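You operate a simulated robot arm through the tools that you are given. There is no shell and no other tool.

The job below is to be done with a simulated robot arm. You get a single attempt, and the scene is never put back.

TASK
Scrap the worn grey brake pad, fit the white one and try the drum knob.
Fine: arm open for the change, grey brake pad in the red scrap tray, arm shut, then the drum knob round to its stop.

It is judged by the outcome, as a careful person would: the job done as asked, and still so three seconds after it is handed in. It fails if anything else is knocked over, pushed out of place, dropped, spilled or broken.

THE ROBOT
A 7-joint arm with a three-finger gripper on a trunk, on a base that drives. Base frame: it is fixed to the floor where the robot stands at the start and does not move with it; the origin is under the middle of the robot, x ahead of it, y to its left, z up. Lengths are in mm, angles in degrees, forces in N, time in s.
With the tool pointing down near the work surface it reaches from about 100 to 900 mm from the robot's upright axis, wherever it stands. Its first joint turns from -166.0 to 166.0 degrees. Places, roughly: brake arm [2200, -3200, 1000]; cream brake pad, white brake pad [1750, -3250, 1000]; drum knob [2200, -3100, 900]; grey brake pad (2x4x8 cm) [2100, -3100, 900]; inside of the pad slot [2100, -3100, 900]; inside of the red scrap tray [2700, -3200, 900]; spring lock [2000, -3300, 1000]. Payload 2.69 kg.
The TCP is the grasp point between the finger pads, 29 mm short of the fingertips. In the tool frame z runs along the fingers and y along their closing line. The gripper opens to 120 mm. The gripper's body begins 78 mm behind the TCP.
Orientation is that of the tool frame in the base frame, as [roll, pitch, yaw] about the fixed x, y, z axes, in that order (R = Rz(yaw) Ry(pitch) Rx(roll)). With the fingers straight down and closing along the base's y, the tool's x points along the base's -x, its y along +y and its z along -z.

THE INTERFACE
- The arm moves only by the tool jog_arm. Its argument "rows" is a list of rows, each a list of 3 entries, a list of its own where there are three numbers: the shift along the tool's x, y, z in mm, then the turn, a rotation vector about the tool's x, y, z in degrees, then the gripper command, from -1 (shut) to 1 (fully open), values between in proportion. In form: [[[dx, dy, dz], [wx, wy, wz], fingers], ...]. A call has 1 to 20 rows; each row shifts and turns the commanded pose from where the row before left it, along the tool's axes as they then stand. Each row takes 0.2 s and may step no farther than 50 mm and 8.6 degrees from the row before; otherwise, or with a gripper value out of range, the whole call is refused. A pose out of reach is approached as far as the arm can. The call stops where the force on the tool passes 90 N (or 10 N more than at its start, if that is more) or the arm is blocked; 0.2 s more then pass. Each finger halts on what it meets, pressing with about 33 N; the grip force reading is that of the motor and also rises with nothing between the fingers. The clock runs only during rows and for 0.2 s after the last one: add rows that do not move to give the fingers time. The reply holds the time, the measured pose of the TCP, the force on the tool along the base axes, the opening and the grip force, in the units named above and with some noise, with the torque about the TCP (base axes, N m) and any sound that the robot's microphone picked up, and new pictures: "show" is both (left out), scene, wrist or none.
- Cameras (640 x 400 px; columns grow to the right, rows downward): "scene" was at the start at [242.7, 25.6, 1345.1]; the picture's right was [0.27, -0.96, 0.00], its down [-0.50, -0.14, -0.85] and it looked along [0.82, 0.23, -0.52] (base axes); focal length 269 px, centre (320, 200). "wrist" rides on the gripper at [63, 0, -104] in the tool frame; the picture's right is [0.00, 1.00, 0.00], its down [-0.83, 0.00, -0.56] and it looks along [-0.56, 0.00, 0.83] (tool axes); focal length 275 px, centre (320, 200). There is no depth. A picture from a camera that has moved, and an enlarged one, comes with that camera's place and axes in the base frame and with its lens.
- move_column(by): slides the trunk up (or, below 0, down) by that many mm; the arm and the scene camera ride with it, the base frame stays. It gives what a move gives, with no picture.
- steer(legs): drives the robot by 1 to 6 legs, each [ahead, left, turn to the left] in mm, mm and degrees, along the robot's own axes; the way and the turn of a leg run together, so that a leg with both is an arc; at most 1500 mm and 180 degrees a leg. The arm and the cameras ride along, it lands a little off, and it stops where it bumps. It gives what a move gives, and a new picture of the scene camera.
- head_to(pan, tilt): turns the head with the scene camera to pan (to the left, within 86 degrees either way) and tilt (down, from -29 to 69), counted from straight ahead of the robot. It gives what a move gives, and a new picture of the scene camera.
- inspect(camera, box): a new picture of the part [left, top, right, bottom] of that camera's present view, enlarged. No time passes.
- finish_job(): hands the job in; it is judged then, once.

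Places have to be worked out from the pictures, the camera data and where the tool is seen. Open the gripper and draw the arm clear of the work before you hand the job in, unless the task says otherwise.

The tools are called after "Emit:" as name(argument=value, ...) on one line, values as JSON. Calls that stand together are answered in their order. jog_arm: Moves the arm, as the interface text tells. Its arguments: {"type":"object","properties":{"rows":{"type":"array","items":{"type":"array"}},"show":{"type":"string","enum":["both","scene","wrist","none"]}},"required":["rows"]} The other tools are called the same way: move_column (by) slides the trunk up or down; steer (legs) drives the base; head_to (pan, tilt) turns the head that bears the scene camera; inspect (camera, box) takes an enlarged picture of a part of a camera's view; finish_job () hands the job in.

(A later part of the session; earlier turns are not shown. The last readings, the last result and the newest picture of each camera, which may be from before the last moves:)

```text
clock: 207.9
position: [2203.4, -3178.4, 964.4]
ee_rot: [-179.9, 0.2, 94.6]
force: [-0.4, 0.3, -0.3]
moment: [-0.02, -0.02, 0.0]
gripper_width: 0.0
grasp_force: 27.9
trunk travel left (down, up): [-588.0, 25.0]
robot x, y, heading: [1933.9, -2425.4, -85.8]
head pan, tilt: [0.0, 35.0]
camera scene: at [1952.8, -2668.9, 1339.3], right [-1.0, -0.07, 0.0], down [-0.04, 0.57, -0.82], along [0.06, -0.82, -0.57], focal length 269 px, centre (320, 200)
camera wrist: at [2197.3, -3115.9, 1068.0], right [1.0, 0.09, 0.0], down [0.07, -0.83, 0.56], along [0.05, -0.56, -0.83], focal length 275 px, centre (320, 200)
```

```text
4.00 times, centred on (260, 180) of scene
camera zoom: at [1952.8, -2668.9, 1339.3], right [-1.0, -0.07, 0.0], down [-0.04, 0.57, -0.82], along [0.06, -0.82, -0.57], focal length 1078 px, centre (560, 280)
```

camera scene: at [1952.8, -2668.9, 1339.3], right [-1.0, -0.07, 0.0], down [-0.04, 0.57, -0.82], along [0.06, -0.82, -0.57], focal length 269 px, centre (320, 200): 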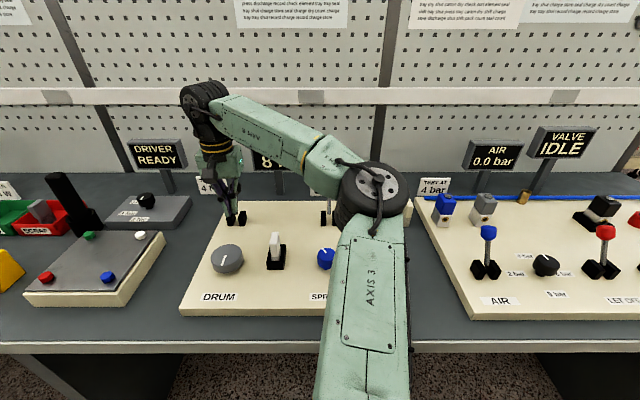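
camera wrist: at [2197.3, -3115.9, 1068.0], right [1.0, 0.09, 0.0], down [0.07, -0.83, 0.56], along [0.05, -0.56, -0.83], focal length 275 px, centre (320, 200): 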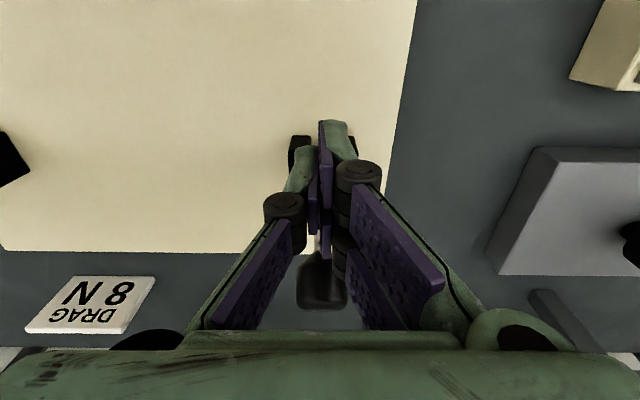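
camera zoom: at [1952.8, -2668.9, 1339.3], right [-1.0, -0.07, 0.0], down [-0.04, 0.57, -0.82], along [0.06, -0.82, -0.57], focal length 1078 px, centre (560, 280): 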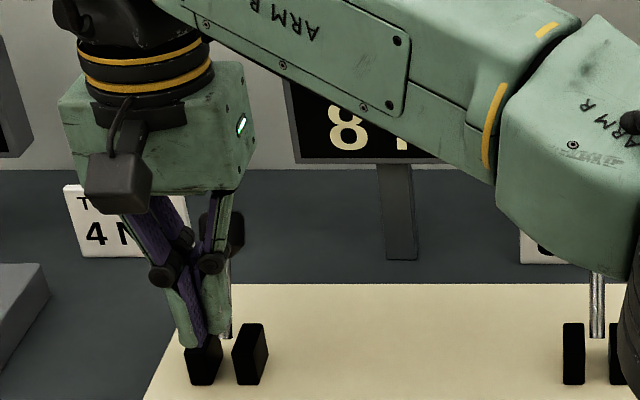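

The display now reads "8": the lever has snapped over. I back the fingers off toward me, raise, and verify lever and display.

Emit:
jog_arm(rows=[[[8, 0, 0], [0, 0, 0], -1], [[12, 0, 0], [0, 0, 0], -1], [[15, 0, -10], [0, 0, 0], -1], [[15, 0, -20], [0, 0, 0], -1], [[10, 0, -20], [0, 0, 0], -1], [[10, 5, -20], [0, 0, 0], -1], [[10, 10, -20], [0, 0, 0], -1], [[10, 10, -15], [0, 0, 0], -1]])

Emit:
inspect(camera="scene", box=[180, 130, 360, 280])

Emit:
inspect(camera="wrist", box=[160, 0, 420, 200])

```text
clock: 209.7
position: [2218.8, -3084.7, 1069.0]
ee_rot: [-179.9, 0.2, 94.6]
force: [1.1, -0.7, -0.1]
moment: [0.01, -0.07, 0.01]
gripper_width: 0.1
grasp_force: 28.7
trunk travel left (down, up): [-588.0, 25.0]
robot x, y, heading: [1937.4, -2426.3, -86.1]
head pan, tilt: [0.0, 35.0]
camera scene: at [1952.8, -2668.6, 1339.4], right [-1.0, -0.07, 0.0], down [-0.04, 0.57, -0.82], along [0.06, -0.82, -0.57], focal length 269 px, centre (320, 200)
camera wrist: at [2214.5, -3023.0, 1172.9], right [1.0, 0.09, 0.0], down [0.07, -0.83, 0.56], along [0.05, -0.56, -0.83], focal length 275 px, centre (320, 200)
```

scene: 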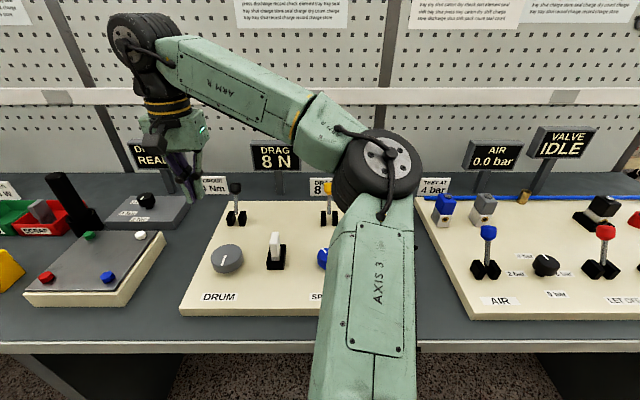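
wrist: 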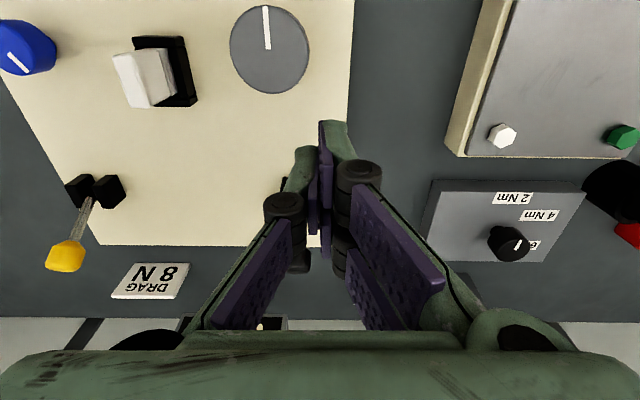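

```text
2.67 times, centred on (270, 205) of scene
camera zoom: at [1952.8, -2668.6, 1339.4], right [-1.0, -0.07, 0.0], down [-0.04, 0.57, -0.82], along [0.06, -0.82, -0.57], focal length 718 px, centre (453, 187)
```

zoom: 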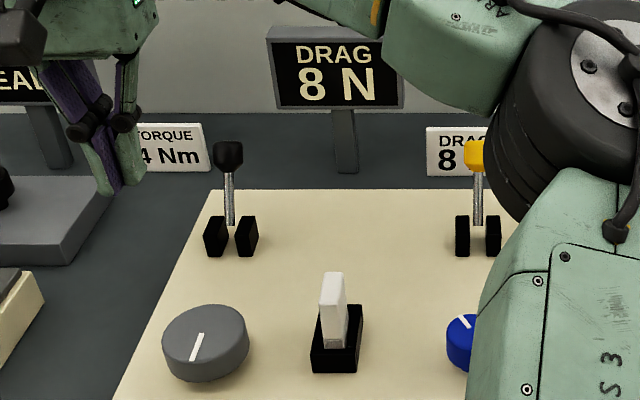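

```text
2.00 times, centred on (290, 100) of wrist
camera zoom: at [2214.5, -3023.0, 1172.9], right [1.0, 0.09, 0.0], down [0.07, -0.83, 0.56], along [0.05, -0.56, -0.83], focal length 551 px, centre (380, 400)
```

zoom: 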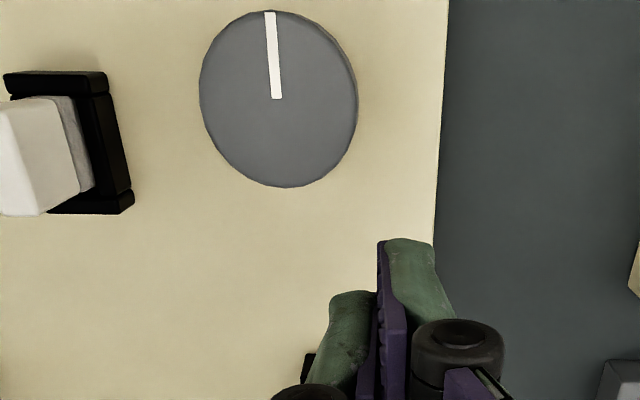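

DRAG 8 N with the lever back in its original lean: the arm is shut on the new pad. Now the drum knob: centre ≈(2177,-3046), ⌀≈60, top z≈937. I open the fingers to ~90 mm and move above it.

Emit:
jog_arm(rows=[[[8, -7.5, 0], [0, 0, 0], 0], [[8, -7.5, 0], [0, 0, 0], 0.5], [[8, -7.5, 0], [0, 0, 0], 0.5], [[8, -7.5, 0], [0, 0, 0], 0.5], [[9, -8, 0], [0, 0, 0], 0.5], [[0, 0, 20], [0, 0, 0], 0.5], [[0, 0, 20], [0, 0, 0], 0.5], [[0, 0, 20], [0, 0, 0], 0.5], [[0, 0, 0], [0, 0, 0], 0.5]], show="wrist")

Emit:
inspect(camera="wrist", box=[220, 40, 420, 240])

```text
clock: 211.7
position: [2180.2, -3048.2, 1007.1]
ee_rot: [-179.9, 0.1, 94.6]
force: [1.1, -0.2, -1.0]
moment: [0.02, -0.01, 0.04]
gripper_width: 89.7
grasp_force: 0.1
trunk travel left (down, up): [-588.0, 25.0]
robot x, y, heading: [1938.6, -2429.2, -86.0]
head pan, tilt: [0.0, 35.0]
camera wrist: at [2174.9, -2986.3, 1111.2], right [1.0, 0.08, 0.0], down [0.07, -0.83, 0.56], along [0.05, -0.56, -0.83], focal length 275 px, centre (320, 200)
```

wrist: 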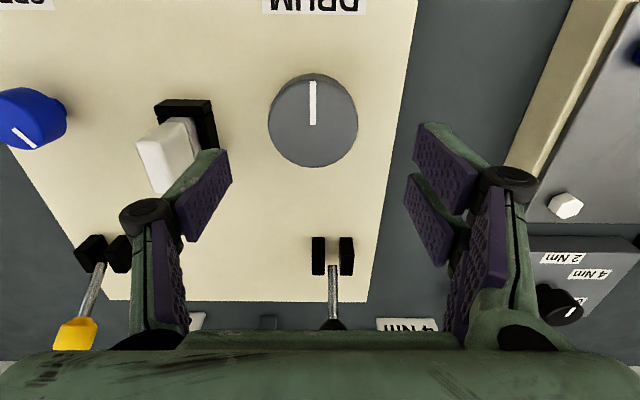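

```text
2.00 times, centred on (320, 140) of wrist
camera zoom: at [2174.9, -2986.3, 1111.2], right [1.0, 0.08, 0.0], down [0.07, -0.83, 0.56], along [0.05, -0.56, -0.83], focal length 551 px, centre (320, 320)
```

zoom: 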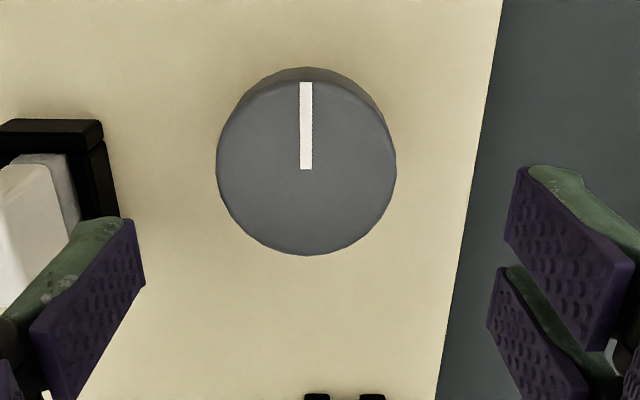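

The knob centre is +4.5 mm (tool x) and -4.3 mm (tool y) from the tool axis. I correct and lower to TCP z≈930 around the knob.

Emit:
jog_arm(rows=[[[4.5, -4.3, 10], [0, 0, 0], 0.4], [[0, 0, 15], [0, 0, 0], 0.4], [[0, 0, 15], [0, 0, 0], 0.4], [[0, 0, 15], [0, 0, 0], 0.4], [[0, 0, 12], [0, 0, 0], 0.4], [[0, 0, 9], [0, 0, 0], 0.4], [[0, 0, 0], [0, 0, 0], 0.4]], show="wrist")

Emit:
inspect(camera="wrist", box=[200, 80, 440, 280])

```text
clock: 213.3
position: [2175.4, -3043.7, 932.5]
ee_rot: [-179.9, 0.1, 94.5]
force: [0.6, -0.5, 0.2]
moment: [-0.01, -0.01, -0.03]
gripper_width: 84.1
grasp_force: 0.1
trunk travel left (down, up): [-588.0, 25.0]
robot x, y, heading: [1934.1, -2428.6, -85.9]
head pan, tilt: [0.0, 35.0]
camera wrist: at [2169.7, -2981.8, 1036.1], right [1.0, 0.09, 0.0], down [0.07, -0.83, 0.56], along [0.05, -0.56, -0.83], focal length 275 px, centre (320, 200)
```

wrist: 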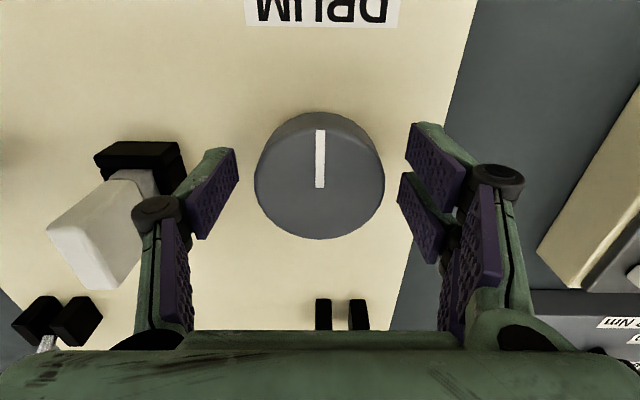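

```text
2.00 times, centred on (320, 180) of wrist
camera zoom: at [2169.7, -2981.8, 1036.1], right [1.0, 0.09, 0.0], down [0.07, -0.83, 0.56], along [0.05, -0.56, -0.83], focal length 551 px, centre (320, 240)
```

zoom: 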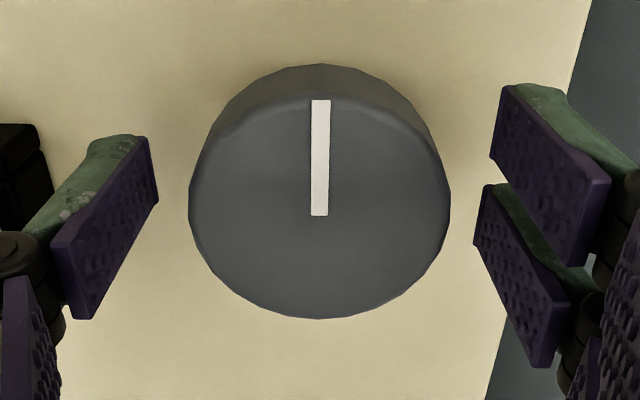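

The knob top is really at about z≈928, so its centre is ~2.8 mm toward -tool-x. I correct, lower 10 mm more and close on it.

Emit:
jog_arm(rows=[[[-2.8, 0, 4], [0, 0, 0], 0.3], [[0, 0, 4], [0, 0, 0], 0.3], [[0, 0, 2], [0, 0, 0], 0.3], [[0, 0, 0], [0, 0, 0], 0.1], [[0, 0, 0], [0, 0, 0], -0.2], [[0, 0, 0], [0, 0, 0], -1], [[0, 0, 0], [0, 0, 0], -1], [[0, 0, 0], [0, 0, 0], -1]], show="wrist")

Emit:
inspect(camera="wrist", box=[200, 80, 440, 280])

```text
clock: 215.1
position: [2175.4, -3046.4, 923.0]
ee_rot: [-180.0, 0.1, 94.7]
force: [3.1, -0.9, -0.9]
moment: [-0.04, 0.25, 0.02]
gripper_width: 63.1
grasp_force: 45.3
trunk travel left (down, up): [-588.0, 25.0]
robot x, y, heading: [1935.5, -2427.5, -85.9]
head pan, tilt: [0.0, 35.0]
camera wrist: at [2169.8, -2984.5, 1026.4], right [1.0, 0.09, 0.0], down [0.07, -0.83, 0.56], along [0.05, -0.56, -0.83], focal length 275 px, centre (320, 200)
```

wrist: 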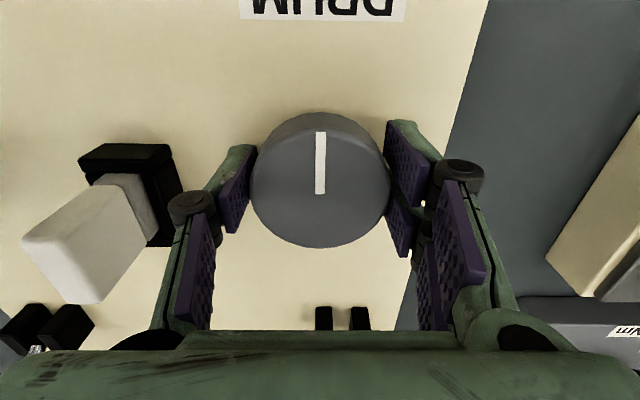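

```text
2.00 times, centred on (320, 180) of wrist
camera zoom: at [2169.8, -2984.5, 1026.4], right [1.0, 0.09, 0.0], down [0.07, -0.83, 0.56], along [0.05, -0.56, -0.83], focal length 551 px, centre (320, 240)
```

zoom: 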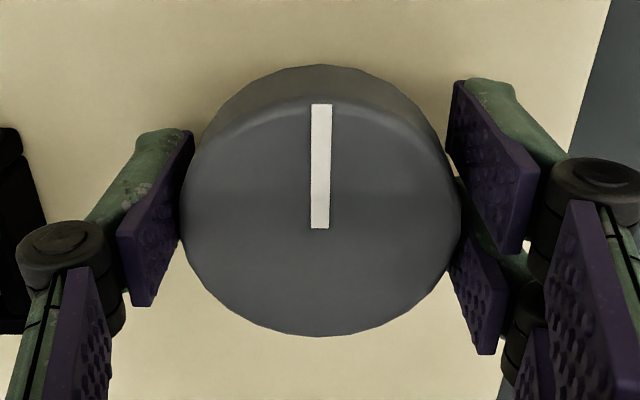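

Gripped at 63 mm, but from that diameter the knob axis lies ~3.8 mm further along -tool-x. I open a little, re-centre, and grip again so I can twist about its axis.

Emit:
jog_arm(rows=[[[0, 0, 0], [0, 0, 0], 0.2], [[0, 0, 0], [0, 0, 0], 0.2], [[-3.5, 0, 1.5], [0, 0, 0], 0.2], [[0, 0, 0], [0, 0, 0], 0.2], [[0, 0, 0], [0, 0, 0], -1], [[0, 0, 0], [0, 0, 0], -1], [[0, 0, 0], [0, 0, 0], -1]], show="wrist")

Emit:
inspect(camera="wrist", box=[200, 80, 440, 280])

```text
clock: 216.7
position: [2175.0, -3049.8, 922.3]
ee_rot: [-179.9, 0.2, 94.5]
force: [-1.3, -0.2, 0.9]
moment: [0.07, 0.28, 0.0]
gripper_width: 62.7
grasp_force: 41.1
trunk travel left (down, up): [-588.0, 25.0]
robot x, y, heading: [1934.4, -2425.6, -86.1]
head pan, tilt: [0.0, 35.0]
camera wrist: at [2169.9, -2988.4, 1025.6], right [1.0, 0.09, 0.0], down [0.07, -0.83, 0.56], along [0.05, -0.56, -0.83], focal length 275 px, centre (320, 200)
```

wrist: 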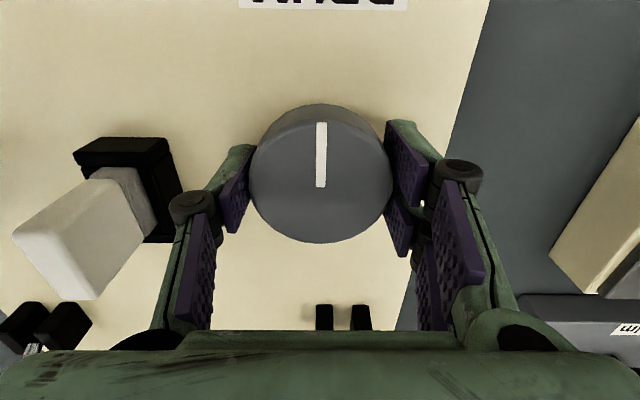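

```text
2.00 times, centred on (320, 180) of wrist
camera zoom: at [2169.9, -2988.4, 1025.6], right [1.0, 0.09, 0.0], down [0.07, -0.83, 0.56], along [0.05, -0.56, -0.83], focal length 551 px, centre (320, 240)
```

zoom: 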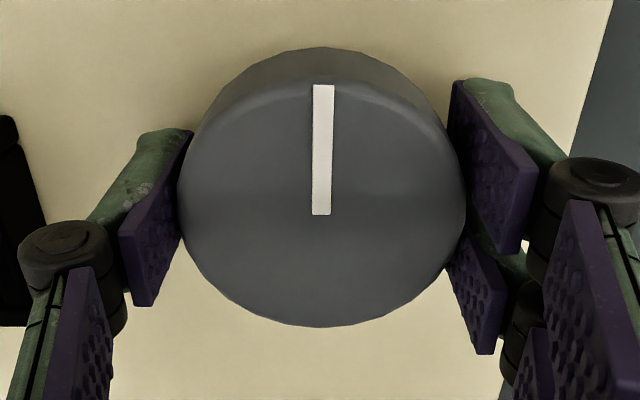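

Now centred (≈0.4 mm). I test a small clockwise twist of 10° and read the torque.

Emit:
jog_arm(rows=[[[0, 0, 0], [0, 0, 3], -1], [[0, 0, 0], [0, 0, 3], -1], [[0, 0, 0], [0, 0, 4], -1], [[0, 0, 0], [0, 0, 0], -1]], show="wrist")

```text
clock: 217.7
position: [2175.5, -3051.0, 921.1]
ee_rot: [-179.9, 0.2, 84.7]
force: [0.8, -3.1, 0.6]
moment: [-0.46, -0.05, 0.0]
gripper_width: 62.5
grasp_force: 44.3
trunk travel left (down, up): [-588.0, 25.0]
robot x, y, heading: [1939.8, -2427.7, -86.1]
head pan, tilt: [0.0, 35.0]
camera wrist: at [2181.0, -2988.3, 1025.6], right [1.0, -0.09, 0.0], down [-0.07, -0.83, 0.56], along [-0.05, -0.56, -0.83], focal length 275 px, centre (320, 200)
```

wrist: 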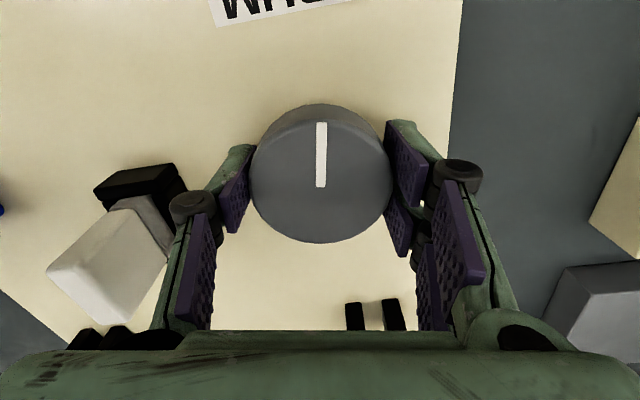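

The knob turned with the gripper, no noticeable torque. I continue clockwise 40°, watching for a stop.

Emit:
jog_arm(rows=[[[0, 0, 0], [0, 0, 5], -1], [[0, 0, 0], [0, 0, 5], -1], [[0, 0, 0], [0, 0, 5], -1], [[0, 0, 0], [0, 0, 5], -1], [[0, 0, 0], [0, 0, 5], -1], [[0, 0, 0], [0, 0, 5], -1], [[0, 0, 0], [0, 0, 5], -1], [[0, 0, 0], [0, 0, 5], -1], [[0, 0, 0], [0, 0, 0], -1]], show="wrist")

```text
clock: 219.7
position: [2175.6, -3049.8, 921.5]
ee_rot: [-179.9, 0.1, 44.5]
force: [7.8, -0.2, 1.1]
moment: [-0.03, 0.07, -0.02]
gripper_width: 62.6
grasp_force: 45.2
trunk travel left (down, up): [-588.0, 25.0]
robot x, y, heading: [1936.4, -2429.5, -86.0]
head pan, tilt: [0.0, 35.0]
camera wrist: at [2220.4, -3006.7, 1025.6], right [0.71, -0.71, 0.0], down [-0.59, -0.59, 0.56], along [-0.39, -0.39, -0.83], focal length 275 px, centre (320, 200)
```

wrist: 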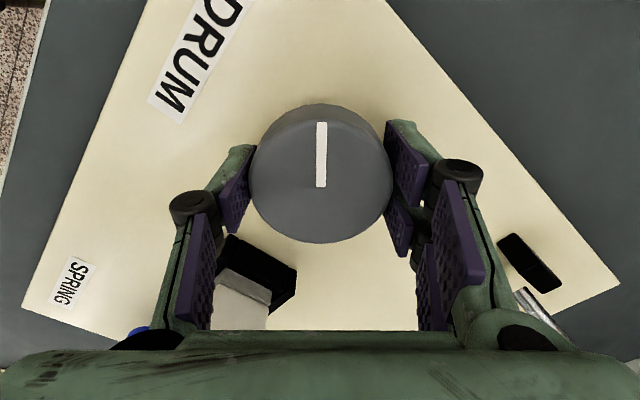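

Still free at 50°. I go on clockwise another 50°, then check.

Emit:
jog_arm(rows=[[[0, 0, 0], [0, 0, 5], -1], [[0, 0, 0], [0, 0, 5], -1], [[0, 0, 0], [0, 0, 5], -1], [[0, 0, 0], [0, 0, 5], -1], [[0, 0, 0], [0, 0, 5], -1], [[0, 0, 0], [0, 0, 5], -1], [[0, 0, 0], [0, 0, 5], -1], [[0, 0, 0], [0, 0, 5], -1], [[0, 0, 0], [0, 0, 5], -1], [[0, 0, 0], [0, 0, 5], -1], [[0, 0, 0], [0, 0, 0], -1]], show="wrist")

```text
clock: 222.1
position: [2175.7, -3051.3, 920.7]
ee_rot: [179.6, -0.1, -5.5]
force: [18.7, -21.5, 17.2]
moment: [-0.71, -0.15, 0.02]
gripper_width: 62.7
grasp_force: 44.6
trunk travel left (down, up): [-588.0, 25.0]
robot x, y, heading: [1938.2, -2426.7, -86.0]
head pan, tilt: [0.0, 35.0]
camera wrist: at [2238.4, -3056.9, 1025.5], right [-0.09, -1.0, 0.01], down [-0.83, 0.08, 0.56], along [-0.55, 0.05, -0.83], focal length 275 px, centre (320, 200)
```

wrist: 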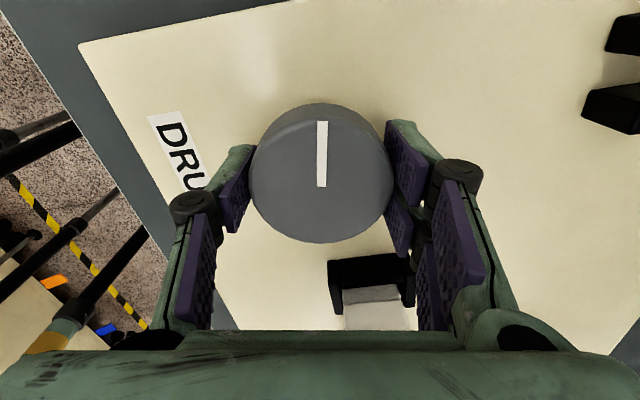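

The knob has followed 100° so far, but side forces of ~28 N have built up (slight misalignment). I open, let the arm settle, and look at the centring before regripping.

Emit:
jog_arm(rows=[[[0, 0, 0], [0, 0, 0], 0.25], [[0, 0, 0], [0, 0, 0], 0.25], [[0, 0, 0], [0, 0, 0], 0.25]], show="wrist")

Emit:
inspect(camera="wrist", box=[200, 80, 440, 280])

Emit:
inspect(camera="scene", box=[180, 130, 360, 300])

```text
clock: 222.9
position: [2174.7, -3048.9, 920.7]
ee_rot: [179.9, 0.1, -5.3]
force: [-0.3, 0.1, -0.2]
moment: [0.03, 0.01, 0.02]
gripper_width: 74.9
grasp_force: 0.1
trunk travel left (down, up): [-588.0, 25.0]
robot x, y, heading: [1937.6, -2427.0, -85.9]
head pan, tilt: [0.0, 35.0]
camera wrist: at [2237.3, -3055.7, 1024.6], right [-0.09, -1.0, 0.0], down [-0.83, 0.07, 0.56], along [-0.56, 0.05, -0.83], focal length 275 px, centre (320, 200)
```

wrist: 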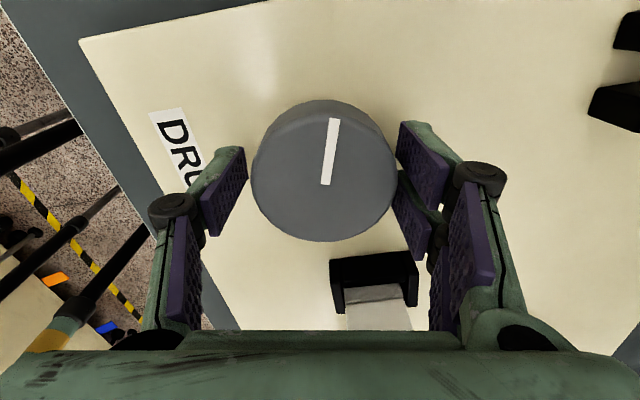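

```text
2.00 times, centred on (320, 180) of wrist
camera zoom: at [2237.3, -3055.7, 1024.6], right [-0.09, -1.0, 0.0], down [-0.83, 0.07, 0.56], along [-0.56, 0.05, -0.83], focal length 551 px, centre (320, 240)
```

zoom: 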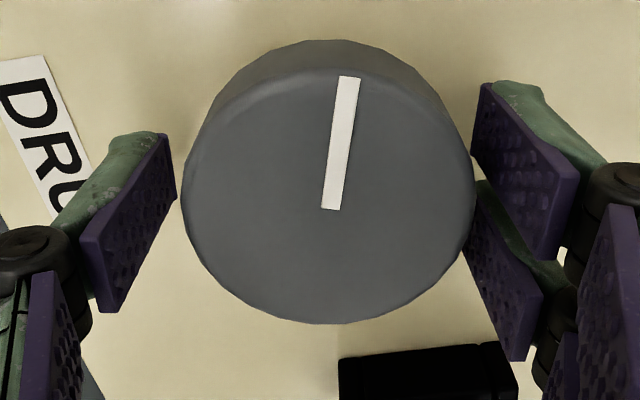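

```text
2.35 times, centred on (270, 215) of scene
camera zoom: at [1952.8, -2668.8, 1339.3], right [-1.0, -0.07, 0.0], down [-0.04, 0.57, -0.82], along [0.06, -0.82, -0.57], focal length 634 px, centre (438, 165)
```

zoom: 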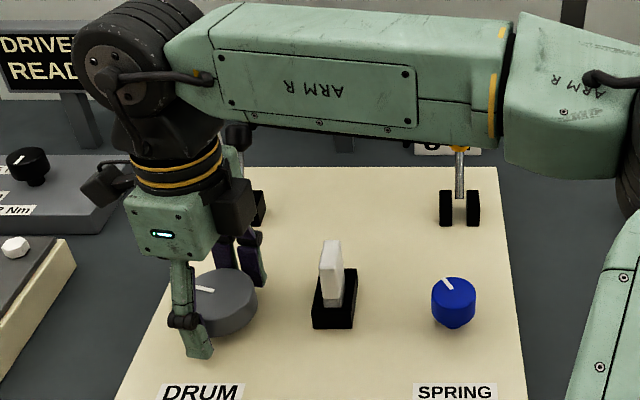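

On release the indicator moved ~8° further clockwise and the axis shows offset (+2.5,+1.8 mm). I re-centre, grip again and continue clockwise in small steps to look for the stop.

Emit:
jog_arm(rows=[[[2.5, 1.8, 0], [0, 0, 0], 0.25], [[0, 0, 0], [0, 0, 0], 0.25], [[0, 0, 0], [0, 0, 0], -1], [[0, 0, 0], [0, 0, 0], -1], [[0, 0, 0], [0, 0, 0], -1]], show="wrist")

Emit:
inspect(camera="wrist", box=[200, 80, 440, 280])

```text
clock: 224.1
position: [2176.0, -3051.6, 921.2]
ee_rot: [179.9, 0.1, -5.3]
force: [-0.7, 4.2, 0.8]
moment: [0.19, 0.1, -0.01]
gripper_width: 63.0
grasp_force: 39.0
trunk travel left (down, up): [-588.0, 25.0]
robot x, y, heading: [1935.6, -2425.7, -86.1]
head pan, tilt: [0.0, 35.0]
camera wrist: at [2239.5, -3057.6, 1025.5], right [-0.09, -1.0, 0.0], down [-0.83, 0.07, 0.56], along [-0.56, 0.05, -0.83], focal length 275 px, centre (320, 200)
```

wrist: 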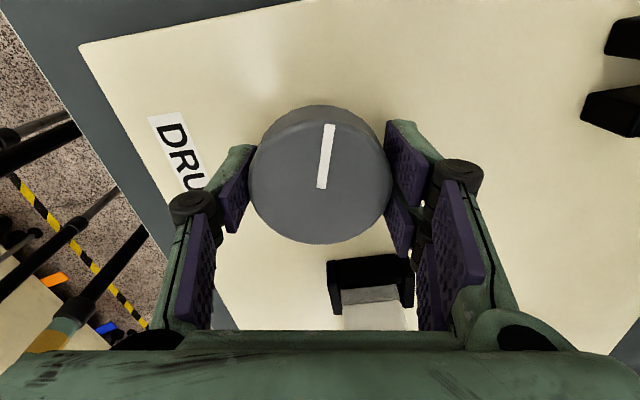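

```text
2.00 times, centred on (320, 180) of wrist
camera zoom: at [2239.5, -3057.6, 1025.5], right [-0.09, -1.0, 0.0], down [-0.83, 0.07, 0.56], along [-0.56, 0.05, -0.83], focal length 551 px, centre (320, 240)
```

zoom: 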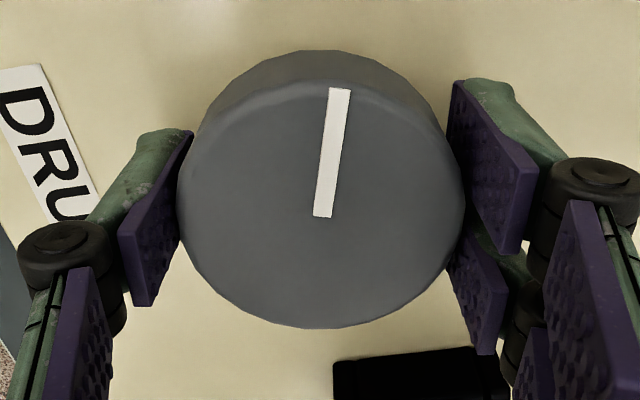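

Centred again. I twist a further 12° clockwise and watch torque and the indicator relative to the fingers.

Emit:
jog_arm(rows=[[[0, 0, 0], [0, 0, 4], -1], [[0, 0, 0], [0, 0, 4], -1], [[0, 0, 0], [0, 0, 4], -1], [[0, 0, 0], [0, 0, 0], -1]], show="none")

Emit:
inspect(camera="wrist", box=[200, 80, 440, 280])

```text
clock: 225.1
position: [2177.6, -3051.7, 922.4]
ee_rot: [179.9, 0.1, -17.4]
force: [-0.5, 5.0, 3.2]
moment: [0.3, 0.42, 0.01]
gripper_width: 62.9
grasp_force: 44.7
trunk travel left (down, up): [-588.0, 25.0]
robot x, y, heading: [1937.2, -2425.9, -85.8]
head pan, tilt: [0.0, 35.0]
```

```text
2.00 times, centred on (320, 180) of wrist
camera zoom: at [2236.8, -3070.7, 1025.6], right [-0.29, -0.96, 0.0], down [-0.79, 0.25, 0.56], along [-0.53, 0.16, -0.83], focal length 551 px, centre (320, 240)
```

zoom: 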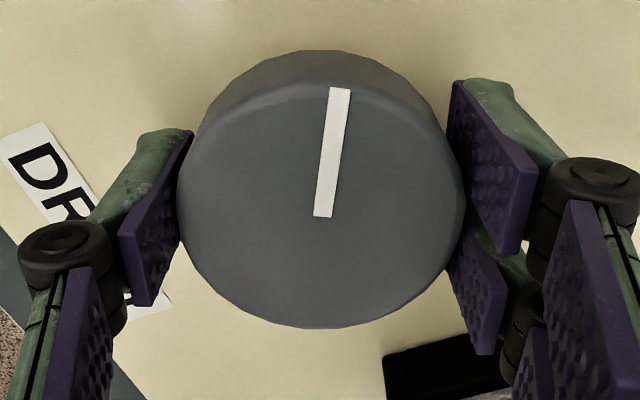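

Still turning freely (about 120° from the start). I continue another 50° clockwise.

Emit:
jog_arm(rows=[[[0, 0, 0], [0, 0, 5], -1], [[0, 0, 0], [0, 0, 5], -1], [[0, 0, 0], [0, 0, 5], -1], [[0, 0, 0], [0, 0, 5], -1], [[0, 0, 0], [0, 0, 5], -1], [[0, 0, 0], [0, 0, 0], -1]], show="none")

Emit:
inspect(camera="wrist", box=[200, 80, 440, 280])

```text
clock: 226.5
position: [2176.2, -3052.6, 921.8]
ee_rot: [179.9, -0.2, -42.5]
force: [-6.9, 4.0, 15.3]
moment: [0.31, 0.68, 0.02]
gripper_width: 62.7
grasp_force: 44.6
trunk travel left (down, up): [-588.0, 25.0]
robot x, y, heading: [1936.1, -2422.8, -85.6]
head pan, tilt: [0.0, 35.0]
```

```text
2.00 times, centred on (320, 180) of wrist
camera zoom: at [2223.1, -3094.8, 1025.6], right [-0.67, -0.74, 0.0], down [-0.61, 0.56, 0.55], along [-0.41, 0.37, -0.83], focal length 551 px, centre (320, 240)
```

zoom: 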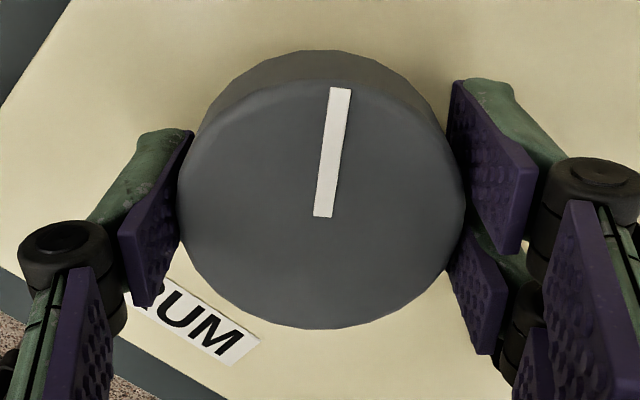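

No stop yet at ~145°. Another 25°.

Emit:
jog_arm(rows=[[[0, 0, -0.5], [0, 0, 5], -1], [[0, 0, -0.5], [0, 0, 5], -1], [[0, 0, 0], [0, 0, 5], -1], [[0, 0, 0], [0, 0, 5], -1], [[0, 0, 0], [0, 0, 5], -1], [[0, 0, 0], [0, 0, 0], -1]], show="none")

Emit:
inspect(camera="wrist", box=[200, 80, 440, 280])

```text
clock: 227.9
position: [2175.0, -3052.0, 921.3]
ee_rot: [179.8, 0.0, -67.5]
force: [-15.0, 6.8, -3.4]
moment: [0.41, 0.49, 0.01]
gripper_width: 62.7
grasp_force: 45.0
trunk travel left (down, up): [-588.0, 25.0]
robot x, y, heading: [1939.7, -2424.5, -86.1]
head pan, tilt: [0.0, 35.0]
```

```text
2.00 times, centred on (320, 180) of wrist
camera zoom: at [2200.7, -3111.3, 1025.5], right [-0.92, -0.39, 0.0], down [-0.32, 0.77, 0.56], along [-0.22, 0.51, -0.83], focal length 551 px, centre (320, 240)
```

zoom: 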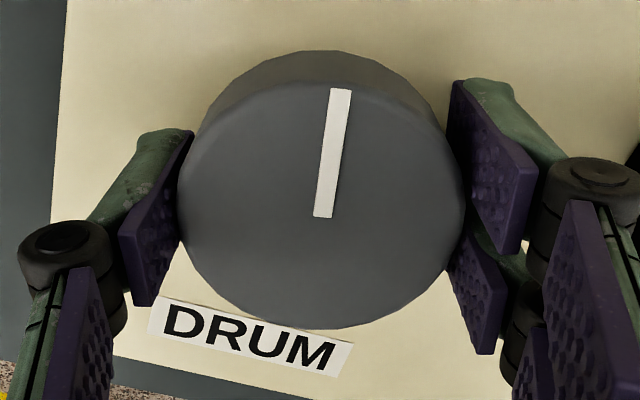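

No stop yet at ~170° of turn, and the wrist nears its known range. I relieve the side load, open, turn the gripper back 162° around the knob and take a fresh grip.

Emit:
jog_arm(rows=[[[-1.2, 1.1, 0], [0, 0, 0], -1], [[0, 0, 0], [0, 0, 0], -1], [[0, 0, 0], [0, 0, 0], 0.3], [[0, 0, 0], [0, 0, 0], 0.4], [[0, 0, 0], [0, 0, 0], 0.4], [[0, 0, 0], [0, 0, 0], 0.4]], show="none")

Emit:
inspect(camera="wrist", box=[200, 80, 440, 280])

```text
clock: 229.3
position: [2175.8, -3051.4, 923.1]
ee_rot: [179.9, -0.1, -67.5]
force: [0.4, 0.5, -0.8]
moment: [0.02, 0.0, 0.02]
gripper_width: 84.1
grasp_force: 0.1
trunk travel left (down, up): [-588.0, 25.0]
robot x, y, heading: [1933.9, -2426.3, -86.0]
head pan, tilt: [0.0, 35.0]
```

```text
2.00 times, centred on (320, 180) of wrist
camera zoom: at [2200.3, -3110.6, 1026.0], right [-0.92, -0.39, 0.0], down [-0.32, 0.77, 0.55], along [-0.22, 0.51, -0.83], focal length 551 px, centre (320, 240)
```

zoom: 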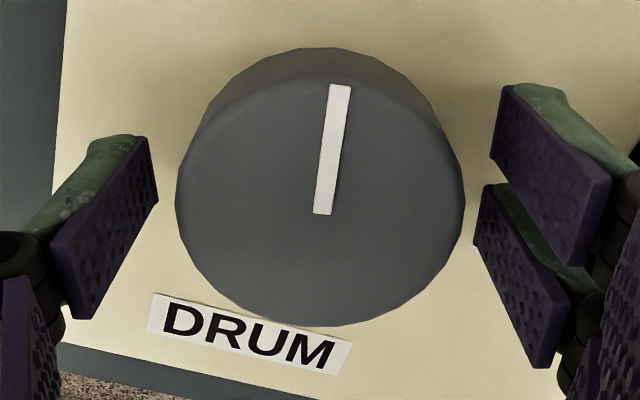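

Released cleanly without moving the knob. I raise 40 mm and turn the wrist back about 162°.

Emit:
jog_arm(rows=[[[0, 0, -20], [0, 0, 0], 0.4], [[0, 0, -20], [0, 0, 0], 0.4], [[0, 0, 0], [0, 0, -8.5], 0.4], [[0, 0, 0], [0, 0, -8.5], 0.4], [[0, 0, 0], [0, 0, -8.5], 0.4], [[0, 0, 0], [0, 0, -8.5], 0.4], [[0, 0, 0], [0, 0, -8.5], 0.4], [[0, 0, 0], [0, 0, -8.5], 0.4], [[0, 0, 0], [0, 0, -8.5], 0.4], [[0, 0, 0], [0, 0, -8.5], 0.4], [[0, 0, 0], [0, 0, -8.5], 0.4], [[0, 0, 0], [0, 0, -8.5], 0.4], [[0, 0, 0], [0, 0, -8.5], 0.4], [[0, 0, 0], [0, 0, -8.5], 0.4], [[0, 0, 0], [0, 0, -8.5], 0.4], [[0, 0, 0], [0, 0, -8.5], 0.4], [[0, 0, 0], [0, 0, -8.5], 0.4], [[0, 0, 0], [0, 0, -8.5], 0.4], [[0, 0, 0], [0, 0, -8.5], 0.4], [[0, 0, 0], [0, 0, -8.5], 0.4]], show="both")

Emit:
inspect(camera="wrist", box=[200, 40, 440, 240])

```text
clock: 233.5
position: [2175.7, -3050.8, 960.5]
ee_rot: [-179.9, 0.1, 85.8]
force: [0.2, -0.4, 0.0]
moment: [0.04, -0.02, 0.02]
gripper_width: 84.0
grasp_force: 0.1
trunk travel left (down, up): [-588.0, 25.0]
robot x, y, heading: [1935.9, -2426.9, -85.9]
head pan, tilt: [0.0, 35.0]
camera scene: at [1952.8, -2668.9, 1339.4], right [-1.0, -0.07, 0.0], down [-0.04, 0.57, -0.82], along [0.06, -0.82, -0.57], focal length 269 px, centre (320, 200)
camera wrist: at [2180.6, -2988.9, 1064.8], right [1.0, -0.07, 0.0], down [-0.06, -0.83, 0.56], along [-0.04, -0.56, -0.83], focal length 275 px, centre (320, 200)
```

scene: 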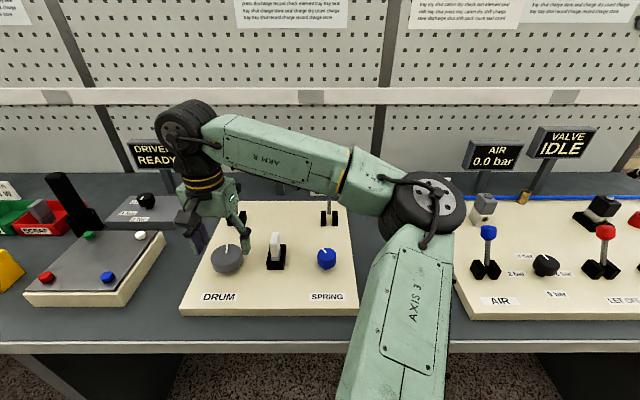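
wrist: 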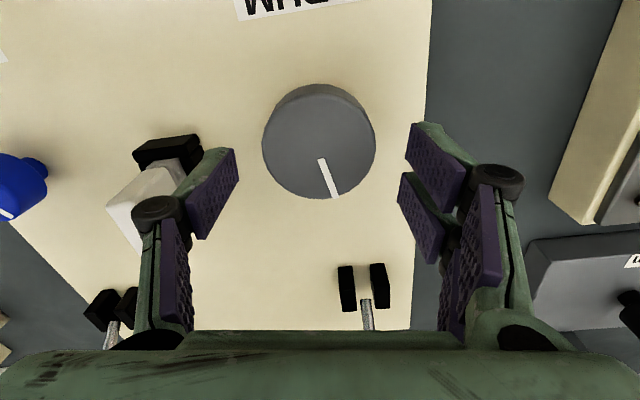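

```text
2.00 times, centred on (320, 140) of wrist
camera zoom: at [2180.6, -2988.9, 1064.8], right [1.0, -0.07, 0.0], down [-0.06, -0.83, 0.56], along [-0.04, -0.56, -0.83], focal length 551 px, centre (320, 320)
```

zoom: 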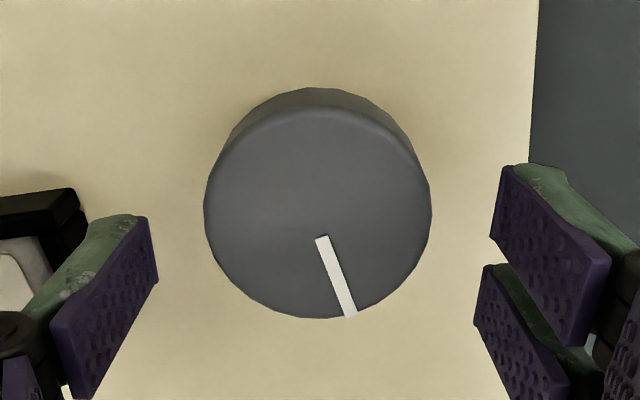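

The indicator now points away from me. I lower back around the knob, close, and continue clockwise.

Emit:
jog_arm(rows=[[[0, 0, 10], [0, 0, -8], 0.4], [[0, 0, 10], [0, 0, 0], 0.4], [[0, 0, 10], [0, 0, 0], 0.4], [[0, 0, 9.5], [0, 0, 0], 0.3], [[0, 0, 0], [0, 0, 0], 0.2], [[0, 0, 0], [0, 0, 0], -1], [[0, 0, 0], [0, 0, 0], -1], [[0, 0, 0], [0, 0, 0], -1]], show="none")

Emit:
inspect(camera="wrist", box=[200, 80, 440, 280])

```text
clock: 235.3
position: [2176.7, -3053.1, 923.5]
ee_rot: [-179.9, 0.1, 93.7]
force: [-0.3, 1.9, -1.8]
moment: [-0.15, -0.05, -0.01]
gripper_width: 62.0
grasp_force: 39.9
trunk travel left (down, up): [-588.0, 25.0]
robot x, y, heading: [1937.9, -2428.7, -86.1]
head pan, tilt: [0.0, 35.0]
```

```text
2.00 times, centred on (320, 180) of wrist
camera zoom: at [2171.5, -2991.6, 1026.1], right [1.0, 0.07, 0.0], down [0.06, -0.83, 0.56], along [0.04, -0.56, -0.83], focal length 551 px, centre (320, 240)
```

zoom: 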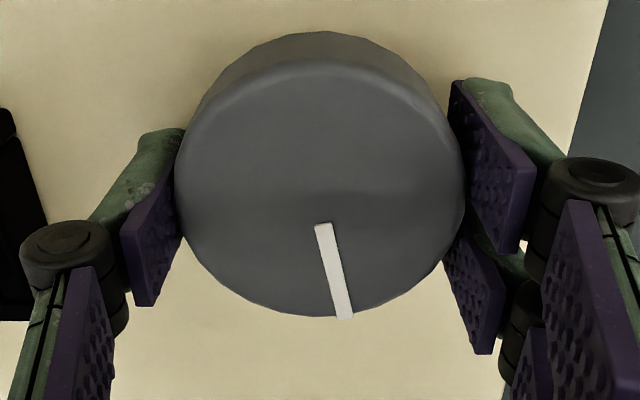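

The knob axis sits ~3 mm toward +tool-x of the tool. I open slightly, shift, and regrip before turning.

Emit:
jog_arm(rows=[[[0, 0, 0], [0, 0, 0], 0.2], [[0, 0, 0], [0, 0, 0], 0.2], [[2.6, 0, 0.5], [0, 0, 0], 0.2], [[0, 0, 0], [0, 0, 0], 0.2], [[0, 0, 0], [0, 0, 0], -1], [[0, 0, 0], [0, 0, 0], -1], [[0, 0, 0], [0, 0, 0], -1], [[0, 0, 0], [0, 0, 4], -1], [[0, 0, 0], [0, 0, 4], -1], [[0, 0, 0], [0, 0, 4], -1], [[0, 0, 0], [0, 0, 0], -1]], show="none")

Emit:
inspect(camera="wrist", box=[200, 80, 440, 280])

```text
clock: 237.7
position: [2175.1, -3051.3, 924.2]
ee_rot: [-180.0, 0.2, 81.6]
force: [2.1, -14.2, 8.9]
moment: [0.43, 0.29, 0.0]
gripper_width: 62.3
grasp_force: 45.0
trunk travel left (down, up): [-588.0, 25.0]
robot x, y, heading: [1937.6, -2425.6, -86.1]
head pan, tilt: [0.0, 35.0]
```

```text
2.00 times, centred on (320, 180) of wrist
camera zoom: at [2184.5, -2989.0, 1026.6], right [0.99, -0.14, 0.0], down [-0.12, -0.82, 0.56], along [-0.08, -0.55, -0.83], focal length 551 px, centre (320, 240)
```

zoom: 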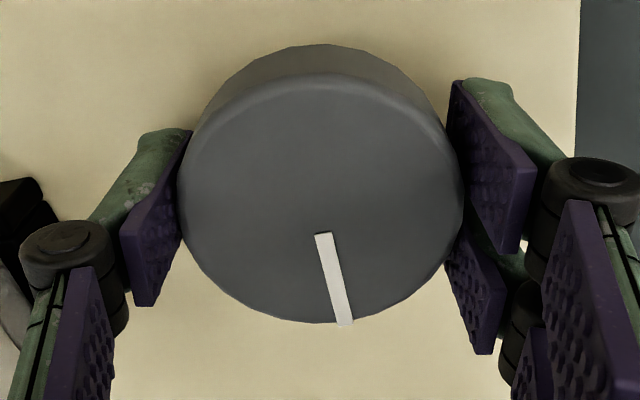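

It follows. I continue clockwise 50°.

Emit:
jog_arm(rows=[[[0, 0, 0], [0, 0, 5], -1], [[0, 0, 0], [0, 0, 5], -1], [[0, 0, 0], [0, 0, 5], -1], [[0, 0, 0], [0, 0, 5], -1], [[0, 0, 0], [0, 0, 5], -1], [[0, 0, 0], [0, 0, 5], -1], [[0, 0, 0], [0, 0, 5], -1], [[0, 0, 0], [0, 0, 5], -1], [[0, 0, 0], [0, 0, 5], -1], [[0, 0, 0], [0, 0, 5], -1], [[0, 0, 0], [0, 0, 0], -1]], show="none")

Emit:
inspect(camera="wrist", box=[200, 80, 440, 280])

```text
clock: 240.1
position: [2177.4, -3049.4, 921.8]
ee_rot: [179.9, 0.1, 31.7]
force: [20.2, -9.9, -4.2]
moment: [-0.62, -0.23, 1.65]
gripper_width: 62.4
grasp_force: 45.2
trunk travel left (down, up): [-588.0, 25.0]
robot x, y, heading: [1934.4, -2426.9, -86.0]
head pan, tilt: [0.0, 35.0]
```

```text
2.00 times, centred on (320, 180) of wrist
camera zoom: at [2231.0, -3017.3, 1025.3], right [0.53, -0.85, 0.0], down [-0.71, -0.44, 0.56], along [-0.47, -0.3, -0.83], focal length 551 px, centre (320, 240)
```

zoom: 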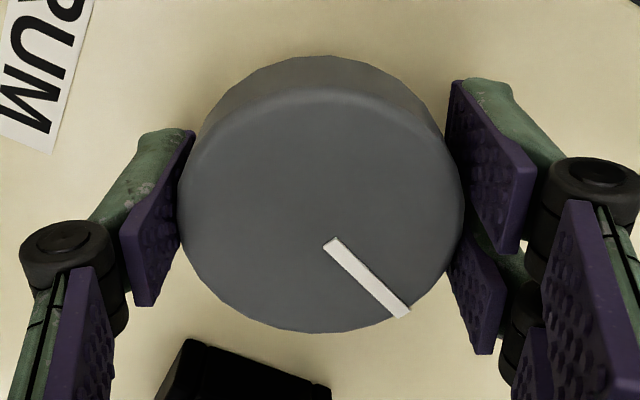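

Torque about z jumped to 1.65 N·m and the indicator lagged the fingers by ~30°: the knob has reached its stop (≈200° clockwise) and the fingers slipped. I relieve the side load, release, and check that it stays there.

Emit:
jog_arm(rows=[[[0.9, 1.5, 0], [0, 0, 0], -1], [[0, 0, 0], [0, 0, 0], -1], [[0, 0, 0], [0, 0, 0], 0.3], [[0, 0, 0], [0, 0, 0], 0.4], [[0, 0, 0], [0, 0, 0], 0.4], [[0, 0, 0], [0, 0, 0], 0.4]], show="none")

Emit:
inspect(camera="wrist", box=[200, 80, 440, 280])

```text
clock: 241.5
position: [2176.3, -3050.4, 922.5]
ee_rot: [179.9, 0.2, 31.6]
force: [-0.2, -0.1, 1.1]
moment: [-0.02, -0.03, 0.01]
gripper_width: 84.1
grasp_force: 0.0
trunk travel left (down, up): [-588.0, 25.0]
robot x, y, heading: [1933.5, -2427.3, -86.2]
head pan, tilt: [0.0, 35.0]
```

```text
2.00 times, centred on (320, 180) of wrist
camera zoom: at [2230.7, -3017.4, 1026.3], right [0.53, -0.85, 0.0], down [-0.7, -0.44, 0.56], along [-0.47, -0.3, -0.83], focal length 551 px, centre (320, 240)
```

zoom: 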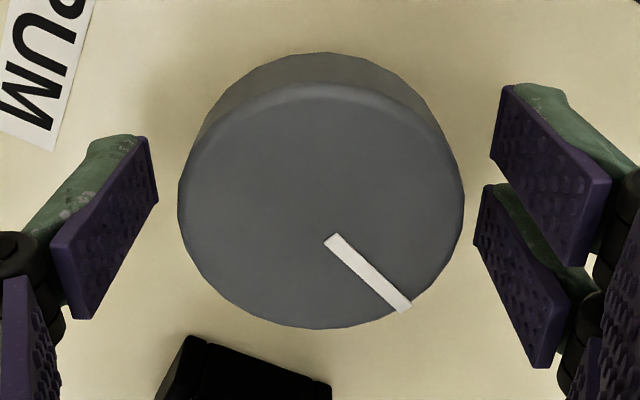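

The indicator is essentially unchanged (perhaps 1–2° of recoil). To be certain it's hard against the stop, I regrip here, well centred, and twist a further 12° clockwise.

Emit:
jog_arm(rows=[[[0, 0, 0], [0, 0, 0], 0.2], [[0, 0, 0], [0, 0, 0], -1], [[0, 0, 0], [0, 0, 0], -1], [[0, 0, 0], [0, 0, 0], -1], [[0, 0, 0], [0, 0, 3], -1], [[0, 0, 0], [0, 0, 3], -1], [[0, 0, 0], [0, 0, 3], -1], [[0, 0, 0], [0, 0, 3], -1], [[0, 0, 0], [0, 0, 0], -1]], show="none")

Emit:
inspect(camera="wrist", box=[200, 80, 440, 280])

```text
clock: 243.5
position: [2176.0, -3050.4, 922.0]
ee_rot: [179.9, 0.1, 19.4]
force: [-6.3, -2.4, -6.2]
moment: [-0.03, 0.31, 0.92]
gripper_width: 62.7
grasp_force: 44.7
trunk travel left (down, up): [-588.0, 25.0]
robot x, y, heading: [1933.3, -2431.4, -86.3]
head pan, tilt: [0.0, 35.0]
```

```text
2.00 times, centred on (320, 180) of wrist
camera zoom: at [2235.9, -3030.0, 1025.7], right [0.34, -0.94, 0.0], down [-0.78, -0.28, 0.56], along [-0.53, -0.19, -0.83], focal length 551 px, centre (320, 240)
```

zoom: 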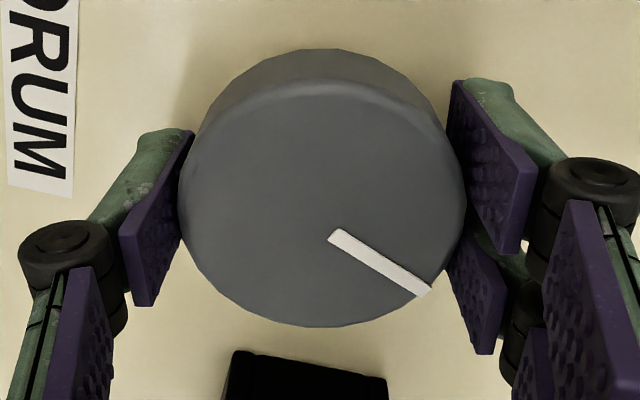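

Again a firm stop (torque 0.9 N·m, indicator fixed at ≈-107°). I release and lift clear of the knob.

Emit:
jog_arm(rows=[[[0, 0, 0], [0, 0, 0], 0.1], [[0, 0, 0], [0, 0, 0], 0.4], [[0, 0, 0], [0, 0, 0], 0.4], [[0, 0, 0], [0, 0, 0], 0.4], [[0, 0, -10], [0, 0, 0], 0.4], [[0, 0, -15], [0, 0, 0], 0.4], [[0, 0, -20], [0, 0, 0], 0.4], [[0, 0, -20], [0, 0, 0], 0.4], [[0, 0, -20], [0, 0, 0], 0.4], [[0, 0, -20], [0, 0, 0], 0.4], [[0, 0, -20], [0, 0, 0], 0.4]], show="both")

Emit:
inspect(camera="wrist", box=[220, 20, 420, 180])

```text
clock: 245.9
position: [2176.9, -3049.6, 1047.3]
ee_rot: [179.9, 0.0, 19.7]
force: [-0.3, -0.3, -0.3]
moment: [0.01, 0.0, 0.01]
gripper_width: 84.1
grasp_force: 0.2
trunk travel left (down, up): [-588.0, 25.0]
robot x, y, heading: [1931.1, -2424.3, -85.9]
head pan, tilt: [0.0, 35.0]
camera scene: at [1952.7, -2668.7, 1339.4], right [-1.0, -0.07, 0.0], down [-0.04, 0.57, -0.82], along [0.06, -0.82, -0.57], focal length 269 px, centre (320, 200)
camera wrist: at [2236.4, -3029.2, 1150.9], right [0.34, -0.94, 0.0], down [-0.78, -0.28, 0.56], along [-0.52, -0.19, -0.83], focal length 275 px, centre (320, 200)
```

scene: 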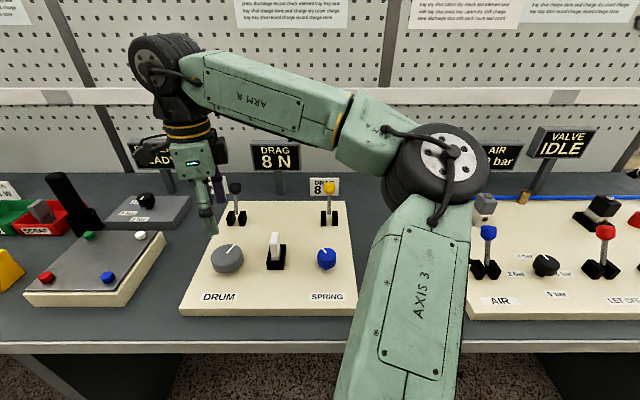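
wrist: 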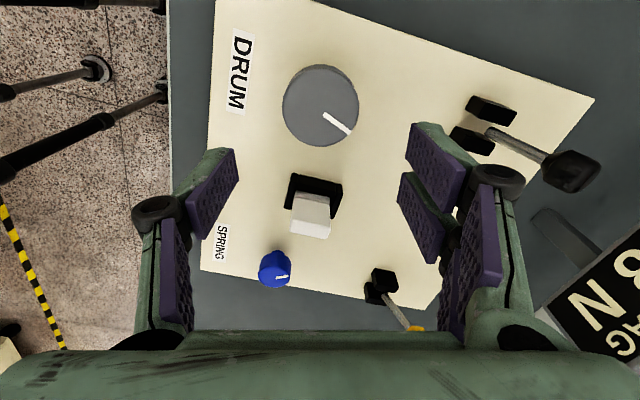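

```text
2.50 times, centred on (320, 100) of wrist
camera zoom: at [2236.4, -3029.2, 1150.9], right [0.34, -0.94, 0.0], down [-0.78, -0.28, 0.56], along [-0.52, -0.19, -0.83], focal length 688 px, centre (320, 450)
```

zoom: 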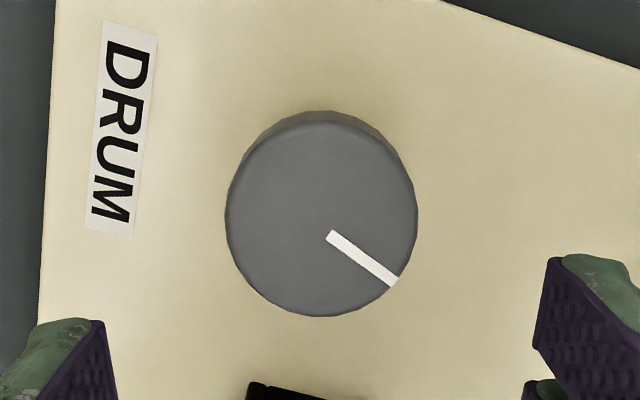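

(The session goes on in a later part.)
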